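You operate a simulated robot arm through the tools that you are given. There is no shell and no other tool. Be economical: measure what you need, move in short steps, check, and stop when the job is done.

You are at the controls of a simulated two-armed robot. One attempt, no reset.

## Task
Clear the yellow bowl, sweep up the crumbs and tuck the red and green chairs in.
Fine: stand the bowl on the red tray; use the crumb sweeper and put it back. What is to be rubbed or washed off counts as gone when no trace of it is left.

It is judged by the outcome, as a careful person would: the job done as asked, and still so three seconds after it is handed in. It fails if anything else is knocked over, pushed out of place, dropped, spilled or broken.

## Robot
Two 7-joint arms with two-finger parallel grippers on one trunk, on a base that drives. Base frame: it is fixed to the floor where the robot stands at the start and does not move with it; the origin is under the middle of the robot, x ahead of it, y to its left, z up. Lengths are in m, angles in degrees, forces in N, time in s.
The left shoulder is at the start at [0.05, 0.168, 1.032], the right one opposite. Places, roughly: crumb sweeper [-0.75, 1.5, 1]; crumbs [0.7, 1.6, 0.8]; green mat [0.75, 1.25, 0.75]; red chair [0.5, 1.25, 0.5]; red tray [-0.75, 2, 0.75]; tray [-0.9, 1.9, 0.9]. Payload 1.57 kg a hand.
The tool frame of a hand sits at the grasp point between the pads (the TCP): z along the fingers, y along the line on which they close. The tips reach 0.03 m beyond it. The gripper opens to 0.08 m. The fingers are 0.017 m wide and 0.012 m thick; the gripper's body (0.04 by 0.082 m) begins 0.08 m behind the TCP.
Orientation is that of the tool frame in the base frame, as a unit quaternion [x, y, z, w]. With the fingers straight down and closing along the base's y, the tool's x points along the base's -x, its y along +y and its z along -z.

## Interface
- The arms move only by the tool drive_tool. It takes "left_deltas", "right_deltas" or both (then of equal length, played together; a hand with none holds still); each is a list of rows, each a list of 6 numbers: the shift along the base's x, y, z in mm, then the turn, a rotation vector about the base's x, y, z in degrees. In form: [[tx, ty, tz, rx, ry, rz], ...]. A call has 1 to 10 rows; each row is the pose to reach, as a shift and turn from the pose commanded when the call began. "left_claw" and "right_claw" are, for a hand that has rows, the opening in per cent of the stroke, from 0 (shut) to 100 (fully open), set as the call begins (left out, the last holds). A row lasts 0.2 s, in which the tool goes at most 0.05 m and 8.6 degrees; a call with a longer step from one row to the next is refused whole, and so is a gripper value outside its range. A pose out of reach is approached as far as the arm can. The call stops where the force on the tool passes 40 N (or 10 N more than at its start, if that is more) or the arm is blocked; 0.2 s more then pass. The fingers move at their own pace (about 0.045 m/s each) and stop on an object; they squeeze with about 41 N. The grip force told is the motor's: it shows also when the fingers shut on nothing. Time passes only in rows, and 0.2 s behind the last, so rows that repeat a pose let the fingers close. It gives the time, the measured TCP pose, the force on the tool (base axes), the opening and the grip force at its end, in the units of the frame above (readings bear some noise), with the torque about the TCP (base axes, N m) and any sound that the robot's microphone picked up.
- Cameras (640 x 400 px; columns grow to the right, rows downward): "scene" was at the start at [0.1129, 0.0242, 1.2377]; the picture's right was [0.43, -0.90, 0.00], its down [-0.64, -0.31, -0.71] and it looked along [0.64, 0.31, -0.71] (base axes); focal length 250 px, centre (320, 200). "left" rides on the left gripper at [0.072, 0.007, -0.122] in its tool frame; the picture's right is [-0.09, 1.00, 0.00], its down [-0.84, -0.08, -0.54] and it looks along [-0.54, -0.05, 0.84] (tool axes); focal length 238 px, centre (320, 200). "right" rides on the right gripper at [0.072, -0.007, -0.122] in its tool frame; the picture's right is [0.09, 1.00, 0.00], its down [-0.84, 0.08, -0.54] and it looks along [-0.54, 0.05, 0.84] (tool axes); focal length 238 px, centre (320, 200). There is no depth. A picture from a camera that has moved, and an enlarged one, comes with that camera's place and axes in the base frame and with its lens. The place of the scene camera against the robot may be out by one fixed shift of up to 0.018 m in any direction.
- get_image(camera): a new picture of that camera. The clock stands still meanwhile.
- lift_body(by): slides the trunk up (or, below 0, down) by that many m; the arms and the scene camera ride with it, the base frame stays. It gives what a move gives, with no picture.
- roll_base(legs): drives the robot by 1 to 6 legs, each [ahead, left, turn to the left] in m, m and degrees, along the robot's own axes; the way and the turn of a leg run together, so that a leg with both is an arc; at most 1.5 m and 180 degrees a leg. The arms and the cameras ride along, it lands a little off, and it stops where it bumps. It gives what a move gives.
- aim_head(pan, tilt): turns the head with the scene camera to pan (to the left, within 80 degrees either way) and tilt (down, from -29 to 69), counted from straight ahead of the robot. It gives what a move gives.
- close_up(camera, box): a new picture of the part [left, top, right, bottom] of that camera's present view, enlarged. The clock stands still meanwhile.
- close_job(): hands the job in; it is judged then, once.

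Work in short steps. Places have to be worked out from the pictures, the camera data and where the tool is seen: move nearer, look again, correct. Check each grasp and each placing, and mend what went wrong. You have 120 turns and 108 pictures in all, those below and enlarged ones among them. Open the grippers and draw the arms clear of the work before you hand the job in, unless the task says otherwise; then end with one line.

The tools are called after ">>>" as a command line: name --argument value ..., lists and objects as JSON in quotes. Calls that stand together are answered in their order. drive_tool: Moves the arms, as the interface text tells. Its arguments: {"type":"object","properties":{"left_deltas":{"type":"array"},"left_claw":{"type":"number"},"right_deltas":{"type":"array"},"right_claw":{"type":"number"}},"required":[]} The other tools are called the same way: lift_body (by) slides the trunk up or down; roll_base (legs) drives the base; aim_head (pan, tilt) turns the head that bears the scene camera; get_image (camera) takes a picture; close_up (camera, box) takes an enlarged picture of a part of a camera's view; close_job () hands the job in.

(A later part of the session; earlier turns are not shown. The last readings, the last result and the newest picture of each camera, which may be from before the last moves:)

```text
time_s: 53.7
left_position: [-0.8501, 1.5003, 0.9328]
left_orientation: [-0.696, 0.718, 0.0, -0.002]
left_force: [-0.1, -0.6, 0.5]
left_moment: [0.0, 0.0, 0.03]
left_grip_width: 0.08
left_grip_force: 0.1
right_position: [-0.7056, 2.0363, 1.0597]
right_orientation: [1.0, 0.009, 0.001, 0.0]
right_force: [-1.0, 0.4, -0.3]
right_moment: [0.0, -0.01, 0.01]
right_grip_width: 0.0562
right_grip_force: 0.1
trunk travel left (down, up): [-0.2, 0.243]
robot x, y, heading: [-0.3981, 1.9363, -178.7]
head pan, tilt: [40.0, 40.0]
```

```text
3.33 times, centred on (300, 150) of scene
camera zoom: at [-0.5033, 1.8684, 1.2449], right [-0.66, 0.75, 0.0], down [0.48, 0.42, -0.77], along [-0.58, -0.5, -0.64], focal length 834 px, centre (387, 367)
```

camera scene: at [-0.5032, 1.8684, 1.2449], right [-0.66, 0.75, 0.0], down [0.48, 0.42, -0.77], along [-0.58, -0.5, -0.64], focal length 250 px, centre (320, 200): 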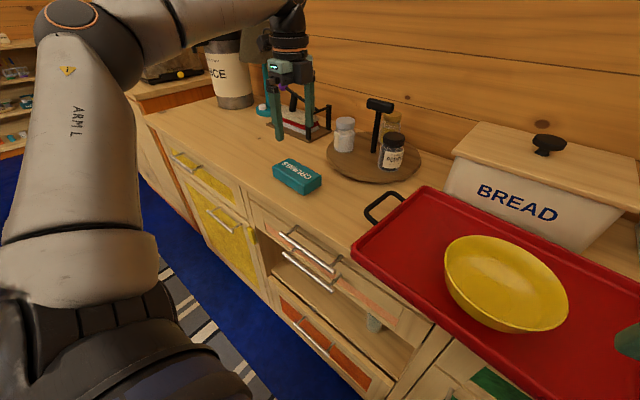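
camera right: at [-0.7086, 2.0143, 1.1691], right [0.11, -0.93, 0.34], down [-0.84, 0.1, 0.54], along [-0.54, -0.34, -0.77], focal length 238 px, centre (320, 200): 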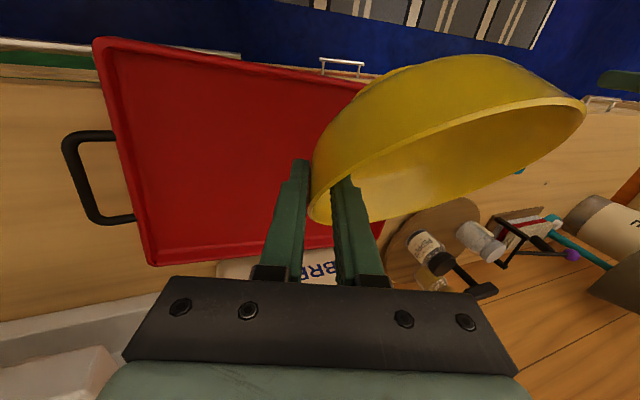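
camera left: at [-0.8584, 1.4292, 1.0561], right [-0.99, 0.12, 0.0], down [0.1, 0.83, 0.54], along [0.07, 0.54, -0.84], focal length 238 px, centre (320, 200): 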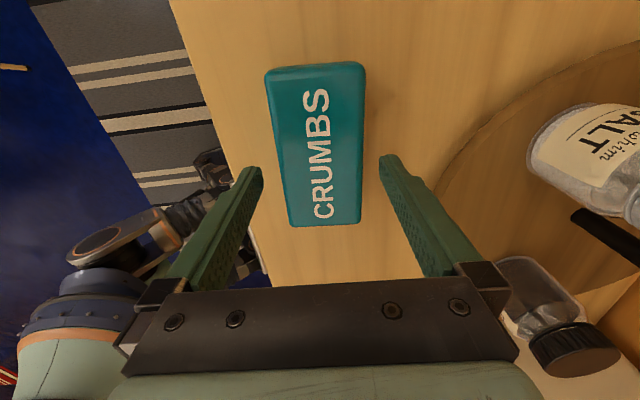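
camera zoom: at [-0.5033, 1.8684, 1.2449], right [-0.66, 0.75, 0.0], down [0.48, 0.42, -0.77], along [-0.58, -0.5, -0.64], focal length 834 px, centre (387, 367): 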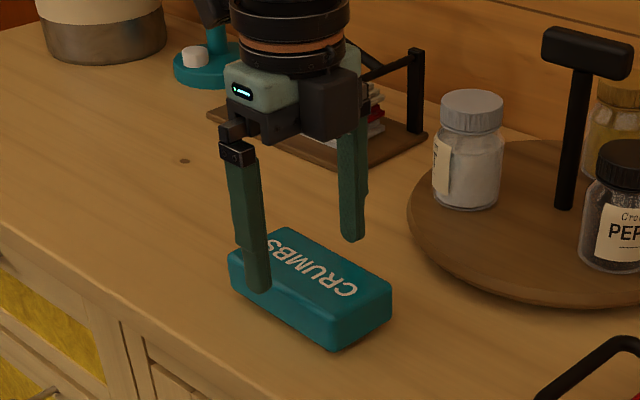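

Aligned with the block. I descend 35 mm between its sides and check.

>>> drive_tool --left_deltas '[[0, 0, -15, 0, 0, 0], [0, 0, -28, 0, 0, 0], [0, 0, -35, 0, 0, 0]]'

>>> close_up --camera "scene" --box '[220, 90, 380, 210]'

>>> get_image --camera "left"

```text
time_s: 54.5
left_position: [-0.8493, 1.4992, 0.8985]
left_orientation: [-0.695, 0.719, 0.001, 0.0]
left_force: [-0.2, -0.8, -0.4]
left_moment: [0.0, 0.01, -0.02]
left_grip_width: 0.0799
left_grip_force: 0.1
right_position: [-0.7071, 2.0362, 1.06]
right_orientation: [1.0, 0.009, 0.001, 0.0]
right_force: [-1.1, 0.1, -1.1]
right_moment: [-0.01, 0.02, -0.01]
right_grip_width: 0.056
right_grip_force: 0.1
trunk travel left (down, up): [-0.2, 0.243]
robot x, y, heading: [-0.3973, 1.9372, -178.7]
head pan, tilt: [40.0, 40.0]
```

```text
3.33 times, centred on (300, 150) of scene
camera zoom: at [-0.5032, 1.8684, 1.2449], right [-0.66, 0.75, 0.0], down [0.48, 0.42, -0.77], along [-0.58, -0.5, -0.64], focal length 834 px, centre (387, 367)
```

zoom: 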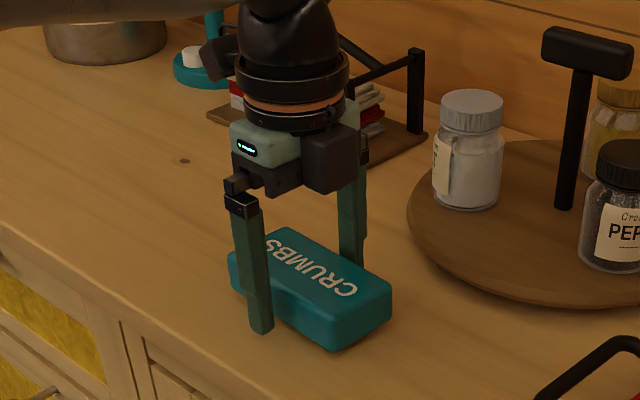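

```text
74 pictures are left
camera left: at [-0.8579, 1.4278, 1.0204], right [-0.99, 0.12, 0.0], down [0.1, 0.83, 0.54], along [0.07, 0.54, -0.84], focal length 238 px, centre (320, 200)
```

left: 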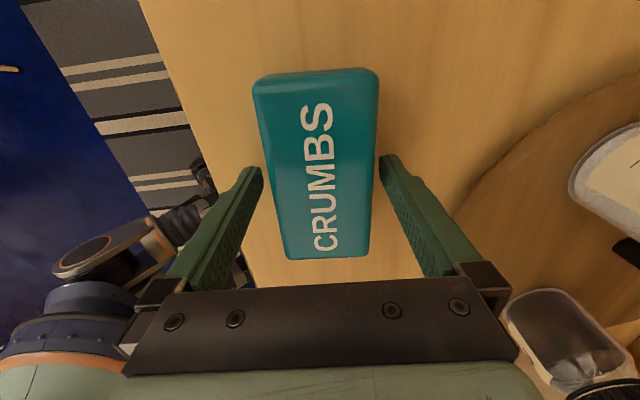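

Fingers straddle it. A further 6 mm down, then close.

>>> drive_tool --left_deltas '[[0, 0, -6, 0, 0, 0]]'

>>> drive_tool --left_deltas '[[0, 0, 0, 0, 0, 0], [0, 0, 0, 0, 0, 0], [0, 0, 0, 0, 0, 0]]' --left_claw 0

>>> drive_tool --left_deltas '[[0, 0, 15, 0, 0, 0], [0, 0, 30, 0, 0, 0], [0, 0, 30, 0, 0, 0]]'

>>> close_up --camera "scene" --box '[220, 90, 380, 210]'

```text
time_s: 54.9
left_position: [-0.8505, 1.5007, 0.8927]
left_orientation: [-0.696, 0.718, 0.0, 0.001]
left_force: [-0.2, 0.2, -0.6]
left_moment: [0.01, -0.01, 0.05]
left_grip_width: 0.08
left_grip_force: 0.1
right_position: [-0.7053, 2.0365, 1.0604]
right_orientation: [1.0, 0.01, 0.001, 0.0]
right_force: [-0.5, -0.1, -0.5]
right_moment: [-0.02, -0.03, -0.02]
right_grip_width: 0.0562
right_grip_force: 0.1
trunk travel left (down, up): [-0.2, 0.243]
robot x, y, heading: [-0.3977, 1.9399, -178.8]
head pan, tilt: [40.0, 40.0]
```

```text
time_s: 55.7
left_position: [-0.8503, 1.5002, 0.8917]
left_orientation: [-0.696, 0.718, 0.0, 0.0]
left_force: [-0.1, 0.6, 0.0]
left_moment: [-0.01, 0.01, 0.03]
left_grip_width: 0.062
left_grip_force: 30.1
right_position: [-0.7061, 2.0365, 1.0589]
right_orientation: [1.0, 0.01, 0.001, 0.0]
right_force: [0.4, 0.1, 0.1]
right_moment: [0.03, -0.01, 0.01]
right_grip_width: 0.056
right_grip_force: 0.1
trunk travel left (down, up): [-0.2, 0.243]
robot x, y, heading: [-0.3993, 1.9348, -179.1]
head pan, tilt: [40.0, 40.0]
```

```text
time_s: 56.5
left_position: [-0.851, 1.4996, 0.9211]
left_orientation: [-0.695, 0.719, 0.0, 0.001]
left_force: [0.0, -0.2, -1.1]
left_moment: [-0.02, 0.02, 0.01]
left_grip_width: 0.0615
left_grip_force: 41.0
right_position: [-0.7067, 2.0349, 1.0601]
right_orientation: [1.0, 0.01, 0.001, 0.0]
right_force: [-0.2, 0.4, -0.4]
right_moment: [-0.02, 0.01, -0.04]
right_grip_width: 0.0563
right_grip_force: 0.2
trunk travel left (down, up): [-0.2, 0.243]
robot x, y, heading: [-0.3975, 1.9387, -179.2]
head pan, tilt: [40.0, 40.0]
```

```text
3.33 times, centred on (300, 150) of scene
camera zoom: at [-0.5033, 1.8683, 1.2449], right [-0.66, 0.75, 0.0], down [0.48, 0.42, -0.77], along [-0.58, -0.5, -0.64], focal length 834 px, centre (387, 367)
```

zoom: 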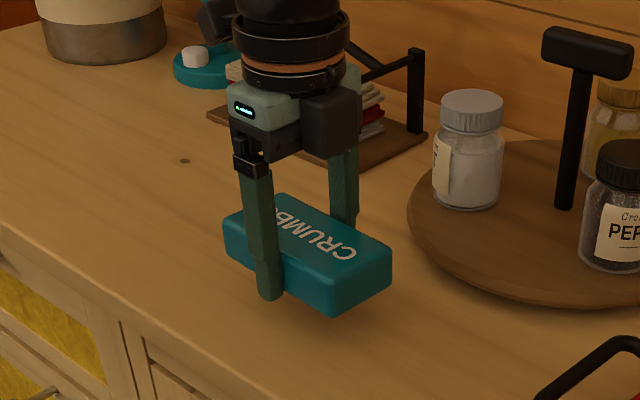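

Held (61.5 mm). The tips look close to the block's underside, so I set it back and regrip about 8 mm higher to leave the underside free.

>>> drive_tool --left_deltas '[[0, 0, -15, 0, 0, 0], [0, 0, -29, 0, 0, 0], [0, 0, -33, 0, 0, 0]]'

>>> drive_tool --left_deltas '[[0, 0, 4, 0, 0, 0], [0, 0, 4, 0, 0, 0], [0, 0, 11, 0, 0, 0]]' --left_claw 100

>>> drive_tool --left_deltas '[[0, 0, 0, 0, 0, 0], [0, 0, 0, 0, 0, 0], [0, 0, 0, 0, 0, 0], [0, 0, 0, 0, 0, 0]]' --left_claw 0

>>> drive_tool --left_deltas '[[0, 0, 40, 0, 0, 0], [0, 0, 80, 0, 0, 0]]'

>>> close_up --camera "scene" --box '[220, 60, 380, 180]'

```text
time_s: 57.3
left_position: [-0.8513, 1.4992, 0.8927]
left_orientation: [-0.696, 0.718, 0.002, -0.002]
left_force: [-0.2, -2.7, 13.4]
left_moment: [0.49, -0.46, -0.09]
left_grip_width: 0.0616
left_grip_force: 41.8
right_position: [-0.7063, 2.0375, 1.0604]
right_orientation: [1.0, 0.01, 0.001, 0.0]
right_force: [1.0, -0.3, -0.1]
right_moment: [0.0, 0.02, -0.01]
right_grip_width: 0.0563
right_grip_force: 0.1
trunk travel left (down, up): [-0.2, 0.243]
robot x, y, heading: [-0.395, 1.9379, -178.9]
head pan, tilt: [40.0, 40.0]
```

```text
time_s: 58.1
left_position: [-0.8515, 1.4998, 0.9008]
left_orientation: [-0.695, 0.719, 0.0, 0.0]
left_force: [0.8, 0.4, -0.5]
left_moment: [-0.01, 0.04, 0.03]
left_grip_width: 0.0803
left_grip_force: 0.0
right_position: [-0.7071, 2.0376, 1.0594]
right_orientation: [1.0, 0.01, 0.001, 0.0]
right_force: [0.5, -0.6, -0.2]
right_moment: [0.0, -0.02, -0.01]
right_grip_width: 0.0559
right_grip_force: 0.0
trunk travel left (down, up): [-0.2, 0.243]
robot x, y, heading: [-0.4003, 1.9395, -178.7]
head pan, tilt: [40.0, 40.0]
```

```text
time_s: 59.1
left_position: [-0.8518, 1.4986, 0.9001]
left_orientation: [-0.696, 0.718, 0.0, 0.0]
left_force: [0.0, 0.5, 0.4]
left_moment: [0.05, -0.08, -0.09]
left_grip_width: 0.0615
left_grip_force: 39.9
right_position: [-0.7062, 2.036, 1.0595]
right_orientation: [1.0, 0.009, 0.001, 0.0]
right_force: [0.0, 0.5, 0.1]
right_moment: [-0.01, -0.03, 0.01]
right_grip_width: 0.0563
right_grip_force: 0.1
trunk travel left (down, up): [-0.2, 0.243]
robot x, y, heading: [-0.396, 1.9337, -178.9]
head pan, tilt: [40.0, 40.0]
```

```text
time_s: 59.7
left_position: [-0.8528, 1.5014, 0.9802]
left_orientation: [-0.695, 0.719, 0.0, 0.0]
left_force: [0.0, 0.5, -0.8]
left_moment: [-0.01, 0.03, -0.02]
left_grip_width: 0.0615
left_grip_force: 40.8
right_position: [-0.7068, 2.0362, 1.0589]
right_orientation: [1.0, 0.009, 0.001, 0.0]
right_force: [-0.6, 0.8, -0.6]
right_moment: [-0.02, -0.02, -0.02]
right_grip_width: 0.056
right_grip_force: 0.1
trunk travel left (down, up): [-0.2, 0.243]
robot x, y, heading: [-0.3972, 1.9386, -178.8]
head pan, tilt: [40.0, 40.0]
```

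```text
3.33 times, centred on (300, 120) of scene
camera zoom: at [-0.5032, 1.8686, 1.2449], right [-0.66, 0.75, 0.0], down [0.48, 0.42, -0.77], along [-0.58, -0.5, -0.64], focal length 834 px, centre (387, 467)
```

zoom: 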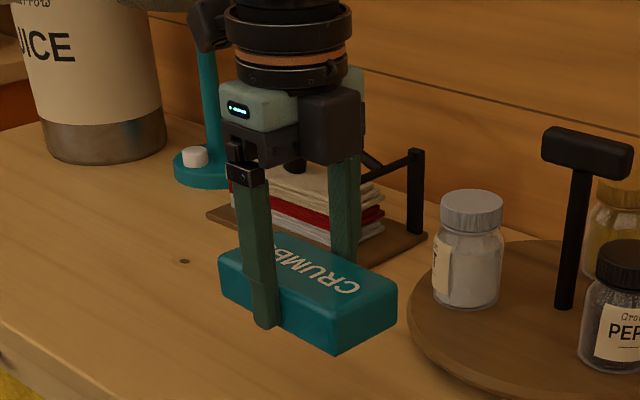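

Good grip with the underside free (put-back pose: TCP [-0.852, 1.500, 0.900]). I raise and draw it in, back away from the counter, and turn round to face the table.

>>> drive_tool --left_deltas '[[0, 0, 40, 0, 0, 0], [30, 10, 60, 0, 0, 0], [70, 20, 60, 0, 0, 0], [110, 30, 60, 0, 0, 0], [150, 40, 60, 0, 0, 0]]'

>>> roll_base --legs '[[-0.3, 0, 0], [0, 0, -90]]'

>>> aim_head --pan -60 --tilt 40

>>> get_image --camera "scene"

```text
time_s: 60.9
left_position: [-0.6991, 1.5391, 1.0415]
left_orientation: [-0.696, 0.718, 0.0, -0.001]
left_force: [0.1, 0.3, -1.7]
left_moment: [-0.02, 0.01, 0.01]
left_grip_width: 0.0611
left_grip_force: 41.4
right_position: [-0.7063, 2.036, 1.0598]
right_orientation: [1.0, 0.01, 0.001, 0.001]
right_force: [0.0, -0.3, -1.0]
right_moment: [0.0, 0.0, -0.02]
right_grip_width: 0.0559
right_grip_force: 0.1
trunk travel left (down, up): [-0.2, 0.243]
robot x, y, heading: [-0.3982, 1.937, -178.8]
head pan, tilt: [40.0, 40.0]
```

```text
time_s: 66.8
left_position: [-0.495, 2.2392, 1.0404]
left_orientation: [0.011, 1.0, 0.001, 0.0]
left_force: [0.5, -0.3, -1.3]
left_moment: [0.03, 0.02, 0.01]
left_grip_width: 0.0611
left_grip_force: 40.8
right_position: [0.0017, 2.2502, 1.0603]
right_orientation: [0.717, -0.697, 0.0, 0.001]
right_force: [0.2, 0.4, 0.0]
right_moment: [-0.02, 0.02, 0.0]
right_grip_width: 0.0559
right_grip_force: 0.1
trunk travel left (down, up): [-0.2, 0.243]
robot x, y, heading: [-0.0968, 1.9428, 91.6]
head pan, tilt: [40.0, 40.0]
```

```text
time_s: 68.5
left_position: [-0.4955, 2.2392, 1.0414]
left_orientation: [0.012, 1.0, 0.0, 0.0]
left_force: [-0.7, -0.4, -2.2]
left_moment: [0.02, -0.01, -0.02]
left_grip_width: 0.0612
left_grip_force: 40.5
right_position: [0.0014, 2.2506, 1.0601]
right_orientation: [0.717, -0.697, 0.001, 0.001]
right_force: [-0.7, 0.9, -0.3]
right_moment: [-0.01, 0.0, -0.02]
right_grip_width: 0.0559
right_grip_force: 0.1
trunk travel left (down, up): [-0.2, 0.243]
robot x, y, heading: [-0.0997, 1.9451, 91.8]
head pan, tilt: [-60.0, 40.0]
```

```text
71 pictures are left
camera scene: at [-0.0255, 2.0156, 1.2449], right [0.53, -0.85, 0.0], down [-0.55, -0.34, -0.77], along [0.65, 0.4, -0.64], focal length 250 px, centre (320, 200)
```

scene: 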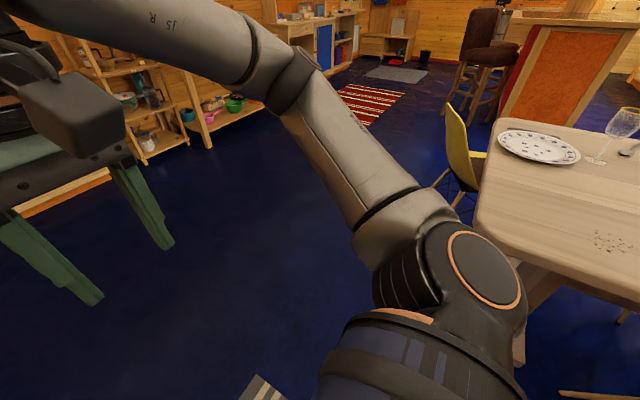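

The crumbs are at about [0.72, 1.61] near the table's end (edge y≈1.89). I turn to heading -45° and move to about [0.25, 1.85], so that they lie on the left hand's side.

>>> roll_base --legs '[[0, 0, -137], [0.3, 0.15, 0]]'

>>> aim_head --pan 10 --tilt 50

>>> get_image --camera "scene"

>>> aim_head --pan -45 --tilt 50

>>> get_image --camera "scene"

```text
time_s: 76.3
left_position: [0.7173, 1.9047, 1.0412]
left_orientation: [0.931, 0.365, 0.0, 0.0]
left_force: [0.2, -0.5, -0.9]
left_moment: [0.02, -0.01, 0.02]
left_grip_width: 0.061
left_grip_force: 41.5
right_position: [0.3674, 1.5519, 1.0598]
right_orientation: [0.376, 0.926, 0.001, -0.001]
right_force: [-0.4, 0.1, -0.3]
right_moment: [-0.02, 0.04, -0.02]
right_grip_width: 0.056
right_grip_force: 0.0
trunk travel left (down, up): [-0.2, 0.243]
robot x, y, heading: [0.2223, 1.8394, -44.3]
head pan, tilt: [-60.0, 40.0]
```

```text
time_s: 77.8
left_position: [0.7174, 1.9056, 1.0424]
left_orientation: [0.931, 0.365, 0.0, 0.0]
left_force: [0.2, 0.6, -1.0]
left_moment: [-0.01, -0.03, 0.02]
left_grip_width: 0.0613
left_grip_force: 41.3
right_position: [0.3675, 1.5526, 1.0592]
right_orientation: [0.378, 0.926, 0.001, 0.0]
right_force: [-0.8, -0.5, -0.7]
right_moment: [0.01, 0.03, 0.01]
right_grip_width: 0.0561
right_grip_force: 0.1
trunk travel left (down, up): [-0.2, 0.243]
robot x, y, heading: [0.227, 1.8399, -44.5]
head pan, tilt: [10.0, 50.0]
```

```text
70 pictures are left
camera scene: at [0.3154, 1.7593, 1.2307], right [-0.56, -0.83, 0.0], down [-0.63, 0.43, -0.64], along [0.53, -0.36, -0.77], focal length 250 px, centre (320, 200)
```

scene: 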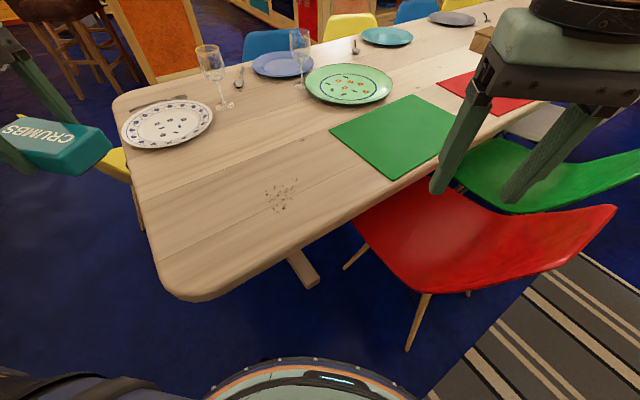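

```text
time_s: 79.0
left_position: [0.7173, 1.9047, 1.0409]
left_orientation: [0.931, 0.365, 0.0, 0.0]
left_force: [0.2, 0.4, -1.3]
left_moment: [-0.02, 0.02, 0.02]
left_grip_width: 0.0611
left_grip_force: 40.5
right_position: [0.3668, 1.5525, 1.0611]
right_orientation: [0.377, 0.926, 0.0, -0.001]
right_force: [-0.1, 0.3, -0.5]
right_moment: [0.01, 0.02, 0.01]
right_grip_width: 0.0558
right_grip_force: 0.0
trunk travel left (down, up): [-0.2, 0.243]
robot x, y, heading: [0.2232, 1.8431, -44.5]
head pan, tilt: [-45.0, 50.0]
```

```text
69 pictures are left
camera scene: at [0.2528, 1.7257, 1.2307], right [-1.0, -0.01, 0.0], down [-0.01, 0.77, -0.64], along [0.01, -0.64, -0.77], focal length 250 px, centre (320, 200)
```

scene: 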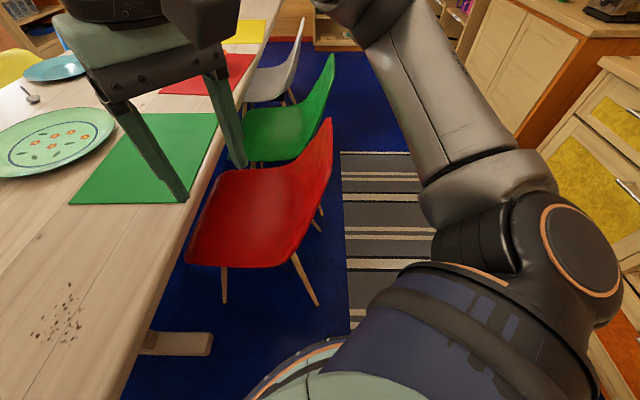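

Crumb patch spans about x 0.67–0.765, y 1.545–1.65. I bring the sweeper above the near side of the patch, keeping the block's long axis across the stroke, then lower to well above the surface.

>>> drive_tool --left_deltas '[[-10, -42, 0, 0, 0, 0], [-20, -84, 0, 0, 0, 0], [-32, -126, 0, 0, 0, 0], [-44, -168, -10, 0, 0, 0], [-55, -206, -30, 0, 0, 0], [-64, -242, -60, 0, 0, 0], [-64, -242, -105, 0, 0, 0], [-64, -242, -150, 0, 0, 0], [-64, -242, -195, 0, 0, 0], [-64, -242, -210, 0, 0, 0]]'

>>> aim_head --pan 10 --tilt 50

>>> close_up --camera "scene" --box '[180, 100, 420, 250]'

>>> get_image --camera "left"

```text
time_s: 81.2
left_position: [0.6524, 1.6641, 0.8335]
left_orientation: [0.931, 0.365, -0.001, 0.0]
left_force: [0.2, -0.5, -1.6]
left_moment: [-0.01, 0.0, -0.01]
left_grip_width: 0.0613
left_grip_force: 40.6
right_position: [0.3683, 1.5513, 1.0613]
right_orientation: [0.377, 0.926, 0.001, -0.001]
right_force: [-0.5, -0.4, -0.6]
right_moment: [-0.02, 0.02, 0.01]
right_grip_width: 0.056
right_grip_force: 0.0
trunk travel left (down, up): [-0.2, 0.243]
robot x, y, heading: [0.2247, 1.8381, -44.3]
head pan, tilt: [-45.0, 50.0]
```

```text
time_s: 82.4
left_position: [0.6527, 1.6646, 0.8328]
left_orientation: [0.931, 0.365, 0.0, 0.0]
left_force: [-0.1, -0.8, -1.8]
left_moment: [0.01, -0.03, -0.03]
left_grip_width: 0.0611
left_grip_force: 41.6
right_position: [0.3689, 1.5527, 1.0605]
right_orientation: [0.377, 0.926, 0.001, -0.001]
right_force: [0.5, -0.4, -0.6]
right_moment: [-0.01, 0.01, 0.04]
right_grip_width: 0.0561
right_grip_force: 0.1
trunk travel left (down, up): [-0.2, 0.243]
robot x, y, heading: [0.2239, 1.8428, -44.4]
head pan, tilt: [10.0, 50.0]
```

```text
2.67 times, centred on (300, 175) of scene
camera zoom: at [0.3154, 1.7592, 1.2307], right [-0.56, -0.83, 0.0], down [-0.63, 0.43, -0.64], along [0.53, -0.36, -0.77], focal length 667 px, centre (373, 267)
```

zoom: 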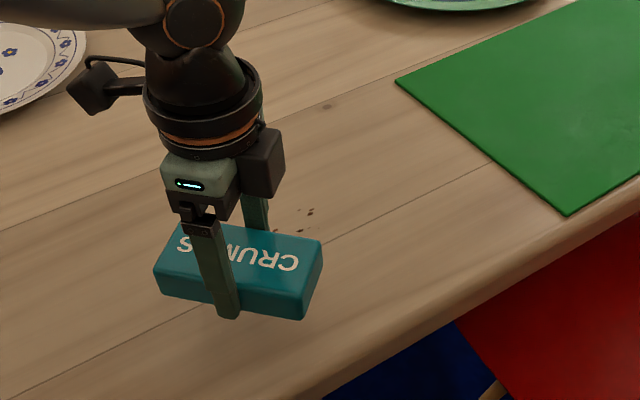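

```text
67 pictures are left
camera left: at [0.7102, 1.7079, 0.9556], right [0.61, -0.79, 0.0], down [-0.67, -0.51, 0.54], along [-0.43, -0.33, -0.84], focal length 238 px, centre (320, 200)
```

left: 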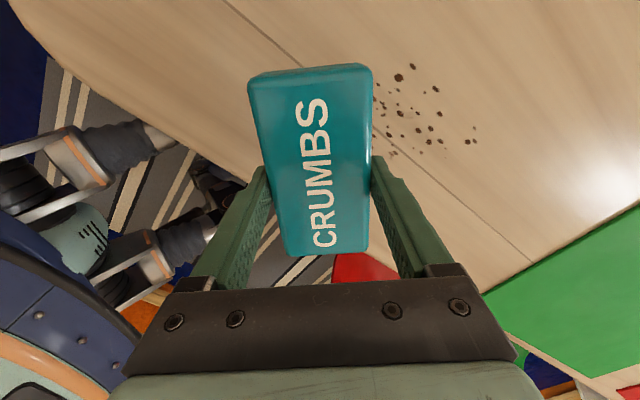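

Crumbs visible just ahead of the block. I lower slowly until the block touches the table.

>>> drive_tool --left_deltas '[[0, 0, -8, 0, 0, 0], [0, 0, -14, 0, 0, 0], [0, 0, -19, 0, 0, 0], [0, 0, -23, 0, 0, 0]]'

>>> close_up --camera "scene" --box '[180, 100, 420, 250]'

```text
time_s: 83.4
left_position: [0.6524, 1.6632, 0.8097]
left_orientation: [0.931, 0.365, 0.0, 0.0]
left_force: [0.3, -0.6, -1.8]
left_moment: [0.0, -0.05, 0.01]
left_grip_width: 0.0611
left_grip_force: 41.3
right_position: [0.367, 1.5524, 1.0591]
right_orientation: [0.377, 0.926, 0.001, -0.001]
right_force: [1.0, -0.2, -0.4]
right_moment: [-0.02, 0.01, -0.01]
right_grip_width: 0.0559
right_grip_force: 0.1
trunk travel left (down, up): [-0.2, 0.243]
robot x, y, heading: [0.2236, 1.8432, -44.3]
head pan, tilt: [10.0, 50.0]
```

```text
2.67 times, centred on (300, 175) of scene
camera zoom: at [0.3155, 1.7593, 1.2307], right [-0.56, -0.83, 0.0], down [-0.63, 0.43, -0.64], along [0.53, -0.36, -0.77], focal length 667 px, centre (373, 267)
```

zoom: 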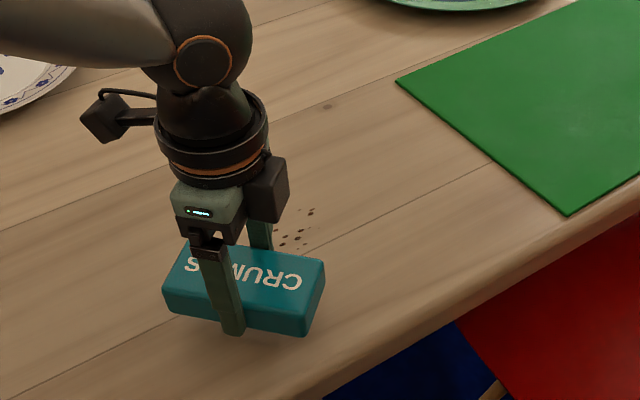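

No contact yet at TCP z 0.81; I continue down gently.

>>> drive_tool --left_deltas '[[0, 0, -4, 0, 0, 0], [0, 0, -8, 0, 0, 0], [0, 0, -11, 0, 0, 0]]'

```text
time_s: 84.2
left_position: [0.6536, 1.664, 0.7973]
left_orientation: [0.931, 0.364, 0.0, 0.0]
left_force: [-0.2, -0.2, -2.2]
left_moment: [-0.01, -0.03, 0.03]
left_grip_width: 0.0614
left_grip_force: 41.4
right_position: [0.3677, 1.5521, 1.0599]
right_orientation: [0.378, 0.926, 0.0, -0.001]
right_force: [0.3, -0.4, -0.1]
right_moment: [0.0, -0.04, 0.07]
right_grip_width: 0.056
right_grip_force: 0.0
trunk travel left (down, up): [-0.2, 0.243]
robot x, y, heading: [0.2257, 1.8435, -44.4]
head pan, tilt: [10.0, 50.0]
```

>>> drive_tool --left_deltas '[[0, 0, -3, 0, 0, 0], [0, 0, -6, 0, 0, 0], [0, 0, -9, 0, 0, 0]]'

>>> close_up --camera "scene" --box '[180, 100, 420, 250]'

```text
time_s: 85.0
left_position: [0.6535, 1.6643, 0.791]
left_orientation: [0.931, 0.365, 0.0, 0.001]
left_force: [0.7, 2.6, 7.2]
left_moment: [0.01, 0.45, -0.18]
left_grip_width: 0.0612
left_grip_force: 41.0
right_position: [0.3676, 1.5527, 1.061]
right_orientation: [0.377, 0.926, 0.001, -0.001]
right_force: [0.2, 0.2, 0.6]
right_moment: [-0.04, -0.03, -0.02]
right_grip_width: 0.0561
right_grip_force: 0.1
trunk travel left (down, up): [-0.2, 0.243]
robot x, y, heading: [0.2228, 1.8458, -44.1]
head pan, tilt: [10.0, 50.0]
```

```text
2.67 times, centred on (300, 175) of scene
camera zoom: at [0.315, 1.7598, 1.231], right [-0.56, -0.83, 0.0], down [-0.63, 0.43, -0.64], along [0.53, -0.36, -0.77], focal length 667 px, centre (373, 267)
```

zoom: 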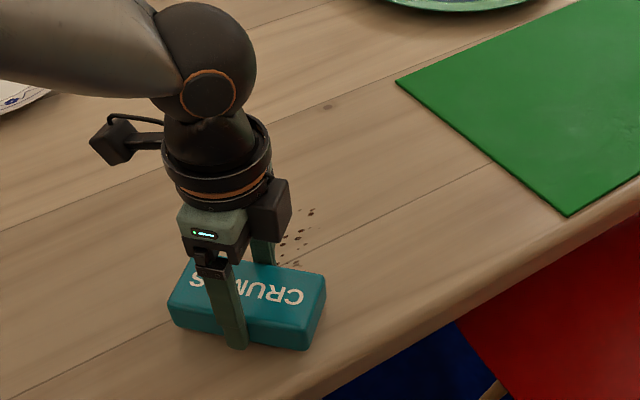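

Block is on the table with a light 7 N load. First stroke ahead over the crumbs.

>>> drive_tool --left_deltas '[[17, -17, 0, 0, 0, 0], [34, -34, 0, 0, 0, 0], [51, -51, 0, 0, 0, 0], [68, -68, 0, 0, 0, 0], [85, -85, 0, 0, 0, 0], [102, -102, 0, 0, 0, 0], [119, -119, 0, 0, 0, 0], [130, -130, 0, 0, 0, 0]]'

>>> close_up --camera "scene" --box '[180, 100, 420, 250]'

>>> get_image --camera "left"

```text
time_s: 86.8
left_position: [0.7506, 1.6461, 0.8263]
left_orientation: [0.931, 0.364, 0.0, 0.001]
left_force: [0.5, -0.7, -1.3]
left_moment: [-0.02, -0.02, 0.0]
left_grip_width: 0.0613
left_grip_force: 41.2
left hand out of reach, approached as far as the arm can: row 1, 2, 3, 4, 5, 6, 7, 8
right_position: [0.3681, 1.5504, 1.0599]
right_orientation: [0.377, 0.926, 0.0, 0.0]
right_force: [0.6, -0.2, -0.7]
right_moment: [0.02, 0.0, 0.0]
right_grip_width: 0.0558
right_grip_force: 0.1
trunk travel left (down, up): [-0.2, 0.243]
robot x, y, heading: [0.2247, 1.8399, -44.5]
head pan, tilt: [10.0, 50.0]
```

```text
2.67 times, centred on (300, 175) of scene
camera zoom: at [0.3155, 1.7593, 1.2307], right [-0.56, -0.83, 0.0], down [-0.63, 0.43, -0.64], along [0.53, -0.36, -0.77], focal length 667 px, centre (373, 267)
```

zoom: 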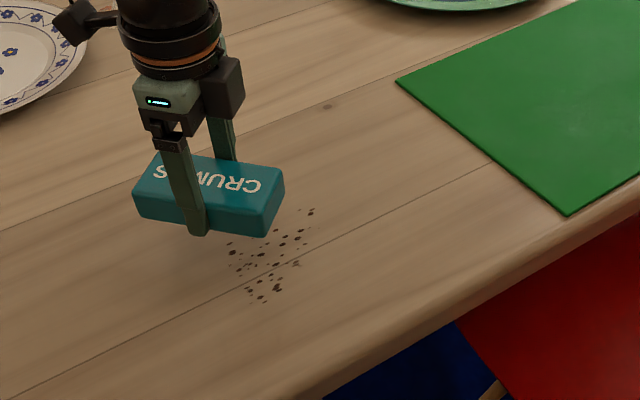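

```text
63 pictures are left
camera left: at [0.8083, 1.6894, 0.9489], right [0.61, -0.79, 0.0], down [-0.67, -0.51, 0.54], along [-0.43, -0.33, -0.84], focal length 238 px, centre (320, 200)
```

left: 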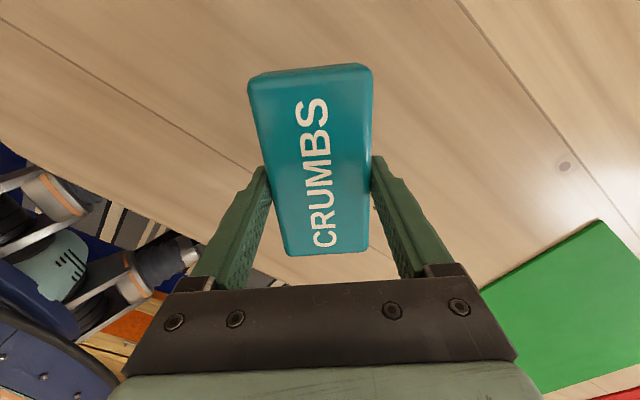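

The arm ran out of reach and rose over the crumbs. Lowering the trunk brings the shoulder down and widens the reach, so I raise the hand first, then lower the trunk 0.16.

>>> drive_tool --left_deltas '[[-20, 10, 40, 0, 0, 0], [-40, 20, 80, 0, 0, 0], [-60, 25, 120, 0, 0, 0], [-85, 25, 160, 0, 0, 0], [-97, 18, 190, 0, 0, 0]]'

>>> lift_body --by -0.16

>>> get_image --camera "scene"

```text
time_s: 88.0
left_position: [0.6547, 1.6632, 1.017]
left_orientation: [0.932, 0.364, 0.0, 0.001]
left_force: [-0.5, -0.4, -1.5]
left_moment: [0.01, 0.0, 0.02]
left_grip_width: 0.0612
left_grip_force: 40.5
right_position: [0.3674, 1.5519, 1.0601]
right_orientation: [0.377, 0.926, 0.001, -0.001]
right_force: [-0.6, 0.6, -0.9]
right_moment: [0.0, -0.01, -0.01]
right_grip_width: 0.0559
right_grip_force: 0.1
trunk travel left (down, up): [-0.2, 0.243]
robot x, y, heading: [0.2219, 1.8406, -44.3]
head pan, tilt: [10.0, 50.0]
```

```text
time_s: 89.9
left_position: [0.6545, 1.6637, 0.8565]
left_orientation: [0.931, 0.364, 0.001, 0.0]
left_force: [0.7, -0.2, -1.9]
left_moment: [0.0, -0.02, -0.04]
left_grip_width: 0.0612
left_grip_force: 40.7
right_position: [0.3689, 1.5524, 0.8995]
right_orientation: [0.377, 0.926, 0.001, -0.001]
right_force: [0.3, 0.6, 0.7]
right_moment: [0.01, -0.02, 0.01]
right_grip_width: 0.0563
right_grip_force: 0.1
trunk travel left (down, up): [-0.04, 0.403]
robot x, y, heading: [0.2279, 1.8401, -44.4]
head pan, tilt: [10.0, 50.0]
```

```text
62 pictures are left
camera scene: at [0.3154, 1.7593, 1.0708], right [-0.56, -0.83, 0.0], down [-0.63, 0.43, -0.64], along [0.53, -0.36, -0.77], focal length 250 px, centre (320, 200)
```

scene: 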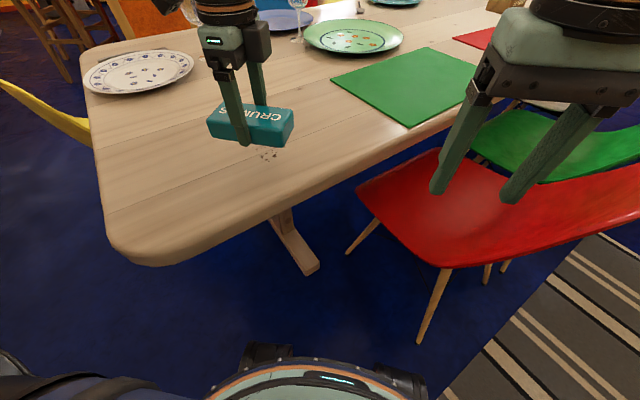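

Lowered; I bring the block down to the table again for the stroke.

>>> drive_tool --left_deltas '[[0, 0, -25, 0, 0, 0], [0, 0, -50, 0, 0, 0], [0, 0, -62, 0, 0, 0], [0, 0, -67, 0, 0, 0]]'

>>> drive_tool --left_deltas '[[17, -17, 0, 0, 0, 0], [34, -34, 0, 0, 0, 0], [51, -51, 0, 0, 0, 0], [68, -68, 0, 0, 0, 0], [85, -85, 0, 0, 0, 0], [102, -102, 0, 0, 0, 0], [119, -119, 0, 0, 0, 0], [130, -130, 0, 0, 0, 0]]'

>>> get_image --camera "scene"

```text
time_s: 90.9
left_position: [0.6552, 1.6632, 0.7895]
left_orientation: [0.931, 0.364, -0.001, 0.001]
left_force: [1.4, 2.4, 7.4]
left_moment: [0.03, 0.4, -0.03]
left_grip_width: 0.0612
left_grip_force: 41.1
right_position: [0.368, 1.5527, 0.9006]
right_orientation: [0.377, 0.926, 0.001, -0.001]
right_force: [-0.3, -0.5, -0.5]
right_moment: [-0.03, 0.03, 0.03]
right_grip_width: 0.0559
right_grip_force: 0.0
trunk travel left (down, up): [-0.04, 0.403]
robot x, y, heading: [0.2238, 1.8429, -44.3]
head pan, tilt: [10.0, 50.0]
```

```text
time_s: 92.7
left_position: [0.758, 1.6331, 0.7883]
left_orientation: [0.931, 0.364, -0.001, 0.006]
left_force: [-10.0, -3.5, 30.1]
left_moment: [0.07, 0.88, 0.36]
left_grip_width: 0.0613
left_grip_force: 40.7
left hand out of reach, approached as far as the arm can: row 3, 4, 5, 6, 7, 8
right_position: [0.366, 1.5534, 0.9001]
right_orientation: [0.378, 0.926, 0.0, 0.001]
right_force: [-0.2, 0.5, -0.4]
right_moment: [0.07, -0.01, -0.01]
right_grip_width: 0.0562
right_grip_force: 0.0
trunk travel left (down, up): [-0.04, 0.403]
robot x, y, heading: [0.2243, 1.8416, -44.3]
head pan, tilt: [10.0, 50.0]
```

```text
61 pictures are left
camera scene: at [0.3128, 1.7598, 1.0711], right [-0.56, -0.83, 0.0], down [-0.63, 0.43, -0.65], along [0.53, -0.36, -0.76], focal length 250 px, centre (320, 200)
```

scene: 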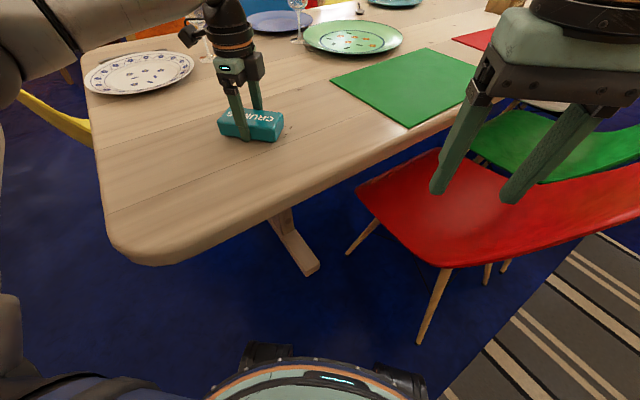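

Reach still limits the stroke. I lift the block off the table and move the base nearer (by about [+0.045, -0.10]), which puts the whole patch well in reach.

>>> drive_tool --left_deltas '[[-10, 10, 40, 0, 0, 0], [-30, 20, 60, 0, 0, 0]]'

>>> roll_base --legs '[[0.1, -0.04, 0]]'

>>> get_image --camera "scene"

>>> get_image --camera "left"

```text
time_s: 93.3
left_position: [0.728, 1.654, 0.8404]
left_orientation: [0.931, 0.365, 0.001, -0.001]
left_force: [0.2, -0.2, -1.2]
left_moment: [0.02, 0.01, 0.02]
left_grip_width: 0.0612
left_grip_force: 40.7
right_position: [0.3691, 1.5519, 0.8999]
right_orientation: [0.376, 0.926, 0.001, 0.0]
right_force: [0.2, 0.6, 0.5]
right_moment: [0.0, 0.03, 0.04]
right_grip_width: 0.056
right_grip_force: 0.0
trunk travel left (down, up): [-0.04, 0.403]
robot x, y, heading: [0.2267, 1.8401, -44.3]
head pan, tilt: [10.0, 50.0]
```

```text
time_s: 94.5
left_position: [0.7704, 1.5546, 0.8404]
left_orientation: [0.931, 0.364, 0.0, 0.0]
left_force: [0.0, 0.5, -1.8]
left_moment: [0.0, -0.02, 0.04]
left_grip_width: 0.0612
left_grip_force: 41.1
right_position: [0.4113, 1.4533, 0.9001]
right_orientation: [0.377, 0.926, 0.0, -0.001]
right_force: [-0.5, -0.1, 0.5]
right_moment: [0.0, -0.01, 0.0]
right_grip_width: 0.0559
right_grip_force: 0.1
trunk travel left (down, up): [-0.04, 0.403]
robot x, y, heading: [0.27, 1.7431, -44.2]
head pan, tilt: [10.0, 50.0]
```

```text
60 pictures are left
camera scene: at [0.3596, 1.661, 1.0707], right [-0.56, -0.83, 0.0], down [-0.63, 0.43, -0.64], along [0.53, -0.36, -0.77], focal length 250 px, centre (320, 200)
```

scene: 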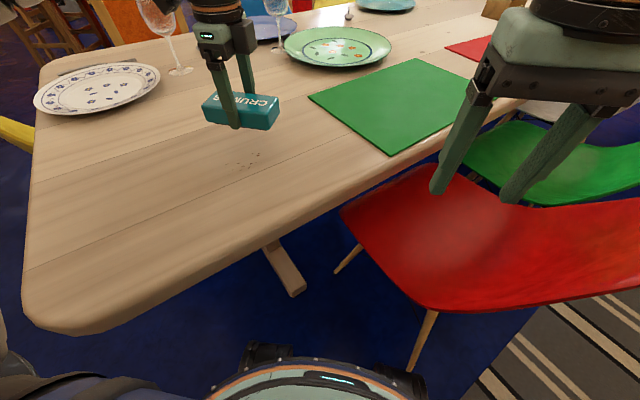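

```text
59 pictures are left
camera left: at [0.8288, 1.5988, 0.9635], right [0.61, -0.79, 0.0], down [-0.67, -0.51, 0.54], along [-0.43, -0.33, -0.84], focal length 238 px, centre (320, 200)
```

left: 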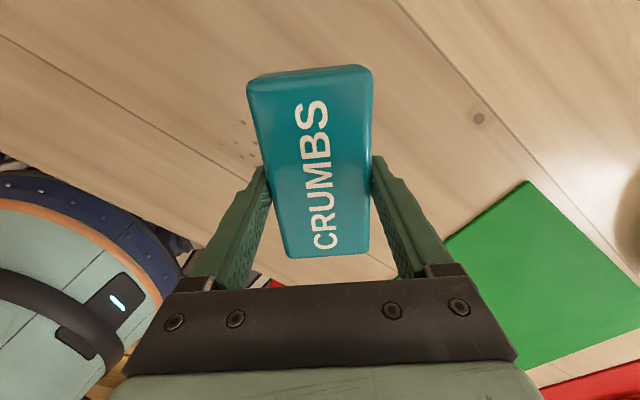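

Most crumbs are already gone. A close-up shows what's left.

>>> close_up --camera "scene" --box '[170, 110, 310, 200]'

```text
4.44 times, centred on (240, 155) of scene
camera zoom: at [0.3596, 1.661, 1.0707], right [-0.56, -0.83, 0.0], down [-0.63, 0.43, -0.64], along [0.53, -0.36, -0.77], focal length 1112 px, centre (676, 400)
```

zoom: 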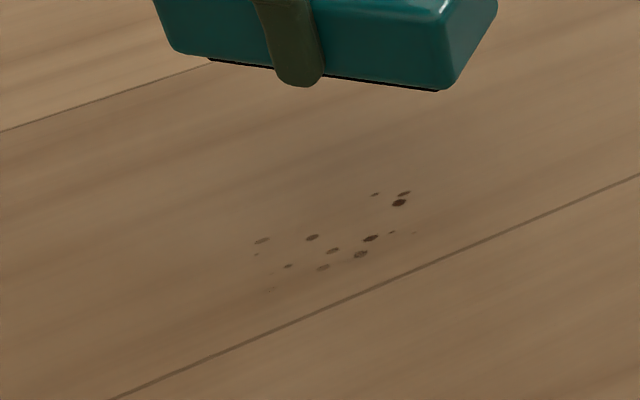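

Some spots remain (about x 0.71–0.75, y 1.54–1.62), some half faded. I lower onto the table and make strokes back and forth over the whole patch.

>>> drive_tool --left_deltas '[[0, 0, -25, 0, 0, 0], [0, 0, -42, 0, 0, 0], [0, 0, -48, 0, 0, 0], [0, 0, -52, 0, 0, 0]]'

>>> drive_tool --left_deltas '[[20, 20, 0, 0, 0, 0], [-10, 50, 0, 0, 0, 0], [-40, 80, 0, 0, 0, 0], [-70, 110, 0, 0, 0, 0], [-95, 135, 0, 0, 0, 0], [-116, 114, 0, 0, 0, 0], [-137, 93, 0, 0, 0, 0], [-107, 63, 0, 0, 0, 0], [-77, 33, 0, 0, 0, 0], [-47, 3, 0, 0, 0, 0]]'

>>> drive_tool --left_deltas '[[28, -28, 0, 0, 0, 0], [48, -8, 0, 0, 0, 0], [20, 20, 0, 0, 0, 0], [-10, 50, 0, 0, 0, 0], [-40, 80, 0, 0, 0, 0], [-60, 100, 0, 0, 0, 0]]'

>>> close_up --camera "scene" --box '[150, 90, 330, 210]'

```text
time_s: 95.5
left_position: [0.7722, 1.5551, 0.789]
left_orientation: [0.931, 0.365, 0.0, 0.001]
left_force: [-0.5, 0.2, -1.5]
left_moment: [-0.03, -0.01, 0.01]
left_grip_width: 0.0612
left_grip_force: 41.4
right_position: [0.4118, 1.4541, 0.9002]
right_orientation: [0.378, 0.926, 0.0, -0.001]
right_force: [0.2, -0.7, -0.1]
right_moment: [0.01, -0.01, 0.02]
right_grip_width: 0.0558
right_grip_force: 0.2
trunk travel left (down, up): [-0.04, 0.403]
robot x, y, heading: [0.2692, 1.7401, -44.2]
head pan, tilt: [10.0, 50.0]
```

```text
time_s: 97.7
left_position: [0.7263, 1.5564, 0.7922]
left_orientation: [0.931, 0.365, 0.0, 0.001]
left_force: [-0.3, 0.0, -0.9]
left_moment: [0.01, -0.01, -0.02]
left_grip_width: 0.061
left_grip_force: 41.4
right_position: [0.4129, 1.4536, 0.9007]
right_orientation: [0.377, 0.926, 0.0, -0.001]
right_force: [-0.6, -0.1, -0.2]
right_moment: [-0.02, -0.04, 0.0]
right_grip_width: 0.0559
right_grip_force: 0.1
trunk travel left (down, up): [-0.04, 0.403]
robot x, y, heading: [0.2659, 1.7474, -44.3]
head pan, tilt: [10.0, 50.0]
```

```text
time_s: 99.0
left_position: [0.6636, 1.6539, 0.7887]
left_orientation: [0.931, 0.365, 0.0, 0.001]
left_force: [0.0, 0.7, 4.6]
left_moment: [-0.14, 0.25, -0.05]
left_grip_width: 0.0612
left_grip_force: 41.3
right_position: [0.4114, 1.4538, 0.8995]
right_orientation: [0.377, 0.926, 0.001, -0.001]
right_force: [-0.5, 0.6, 1.3]
right_moment: [0.0, 0.02, -0.02]
right_grip_width: 0.0559
right_grip_force: 0.1
trunk travel left (down, up): [-0.04, 0.403]
robot x, y, heading: [0.2676, 1.7394, -44.4]
head pan, tilt: [10.0, 50.0]
```

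```text
3.33 times, centred on (240, 150) of scene
camera zoom: at [0.3595, 1.6611, 1.0708], right [-0.56, -0.83, 0.0], down [-0.63, 0.43, -0.64], along [0.53, -0.36, -0.77], focal length 834 px, centre (587, 367)
```

zoom: 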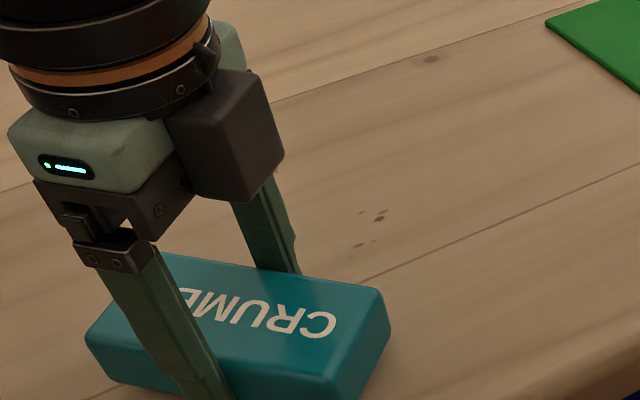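

Contact was light in places; a few spots remain near [0.74, 1.55]. I press 4 mm lower and stroke further ahead and back on several lanes.

>>> drive_tool --left_deltas '[[0, 0, -4, 0, 0, 0], [28, -28, -4, 0, 0, 0], [56, -56, -4, 0, 0, 0], [84, -84, -4, 0, 0, 0], [108, -108, -5, 0, 0, 0], [125, -125, -5, 0, 0, 0], [107, -143, -5, 0, 0, 0], [79, -115, -5, 0, 0, 0], [51, -87, -4, 0, 0, 0], [23, -59, -4, 0, 0, 0]]'

>>> drive_tool --left_deltas '[[-28, 28, 0, 0, 0, 0], [-15, 65, 0, 0, 0, 0], [5, 95, 0, 0, 0, 0], [33, 67, 0, 0, 0, 0], [61, 39, 0, 0, 0, 0], [89, 11, 0, 0, 0, 0], [110, -10, 0, 0, 0, 0], [82, 18, 0, 0, 0, 0], [50, 50, 0, 0, 0, 0], [20, 80, 0, 0, 0, 0]]'

>>> close_up --camera "scene" --box '[150, 90, 330, 210]'

```text
time_s: 101.2
left_position: [0.6854, 1.6016, 0.7862]
left_orientation: [0.931, 0.366, -0.001, 0.002]
left_force: [3.3, -3.5, 19.6]
left_moment: [-0.35, -0.25, -0.13]
left_grip_width: 0.061
left_grip_force: 41.5
left hand out of reach, approached as far as the arm can: row 7
right_position: [0.4112, 1.4542, 0.9001]
right_orientation: [0.378, 0.926, 0.0, 0.0]
right_force: [-0.4, -0.2, 1.1]
right_moment: [0.05, 0.01, 0.02]
right_grip_width: 0.056
right_grip_force: 0.2
trunk travel left (down, up): [-0.04, 0.403]
robot x, y, heading: [0.2686, 1.7378, -44.3]
head pan, tilt: [10.0, 50.0]
```

```text
time_s: 103.5
left_position: [0.7094, 1.6792, 0.786]
left_orientation: [0.931, 0.365, 0.001, 0.001]
left_force: [4.4, 1.1, 15.7]
left_moment: [-0.4, 0.84, 0.04]
left_grip_width: 0.0609
left_grip_force: 41.1
right_position: [0.4109, 1.4538, 0.9002]
right_orientation: [0.377, 0.926, 0.001, -0.001]
right_force: [0.6, 0.3, -0.3]
right_moment: [0.01, 0.04, 0.0]
right_grip_width: 0.056
right_grip_force: 0.1
trunk travel left (down, up): [-0.04, 0.403]
robot x, y, heading: [0.2653, 1.7459, -44.3]
head pan, tilt: [10.0, 50.0]
```

```text
3.33 times, centred on (240, 150) of scene
camera zoom: at [0.3591, 1.661, 1.0709], right [-0.56, -0.83, 0.0], down [-0.63, 0.43, -0.64], along [0.53, -0.36, -0.77], focal length 834 px, centre (587, 367)
```

zoom: 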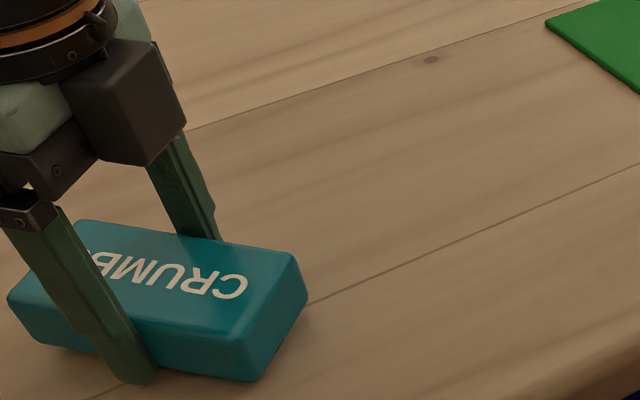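

That side is clear. I lift the block away to look at the rest of the area.

>>> drive_tool --left_deltas '[[0, 0, 40, 0, 0, 0], [0, 20, 80, 0, 0, 0], [0, 50, 115, 0, 0, 0], [0, 85, 145, 0, 0, 0], [0, 120, 165, 0, 0, 0]]'

>>> close_up --camera "scene" --box '[90, 90, 370, 265]'

>>> close_up --camera "scene" --box '[170, 110, 310, 200]'

```text
time_s: 104.7
left_position: [0.7073, 1.8002, 0.9494]
left_orientation: [0.932, 0.363, 0.0, -0.001]
left_force: [-0.2, -0.2, -1.7]
left_moment: [-0.02, -0.01, -0.04]
left_grip_width: 0.0614
left_grip_force: 40.7
right_position: [0.4128, 1.4534, 0.8997]
right_orientation: [0.377, 0.926, 0.0, 0.0]
right_force: [0.4, -0.1, -0.5]
right_moment: [-0.04, 0.01, 0.01]
right_grip_width: 0.0561
right_grip_force: 0.1
trunk travel left (down, up): [-0.04, 0.403]
robot x, y, heading: [0.2671, 1.7455, -44.1]
head pan, tilt: [10.0, 50.0]
```

```text
2.29 times, centred on (230, 178) of scene
camera zoom: at [0.3596, 1.661, 1.0707], right [-0.56, -0.83, 0.0], down [-0.63, 0.43, -0.64], along [0.53, -0.36, -0.77], focal length 572 px, centre (526, 251)
```

zoom: 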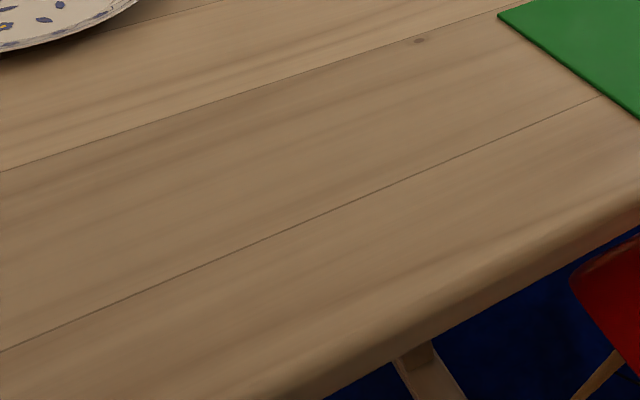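

```text
4.44 times, centred on (240, 155) of scene
camera zoom: at [0.3596, 1.661, 1.0707], right [-0.56, -0.83, 0.0], down [-0.63, 0.43, -0.64], along [0.53, -0.36, -0.77], focal length 1112 px, centre (676, 400)
```

zoom: 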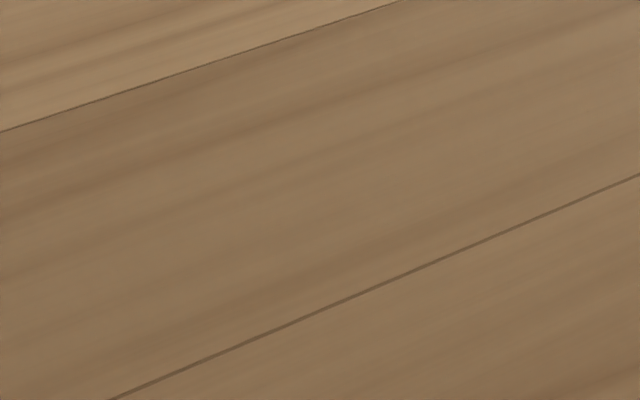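

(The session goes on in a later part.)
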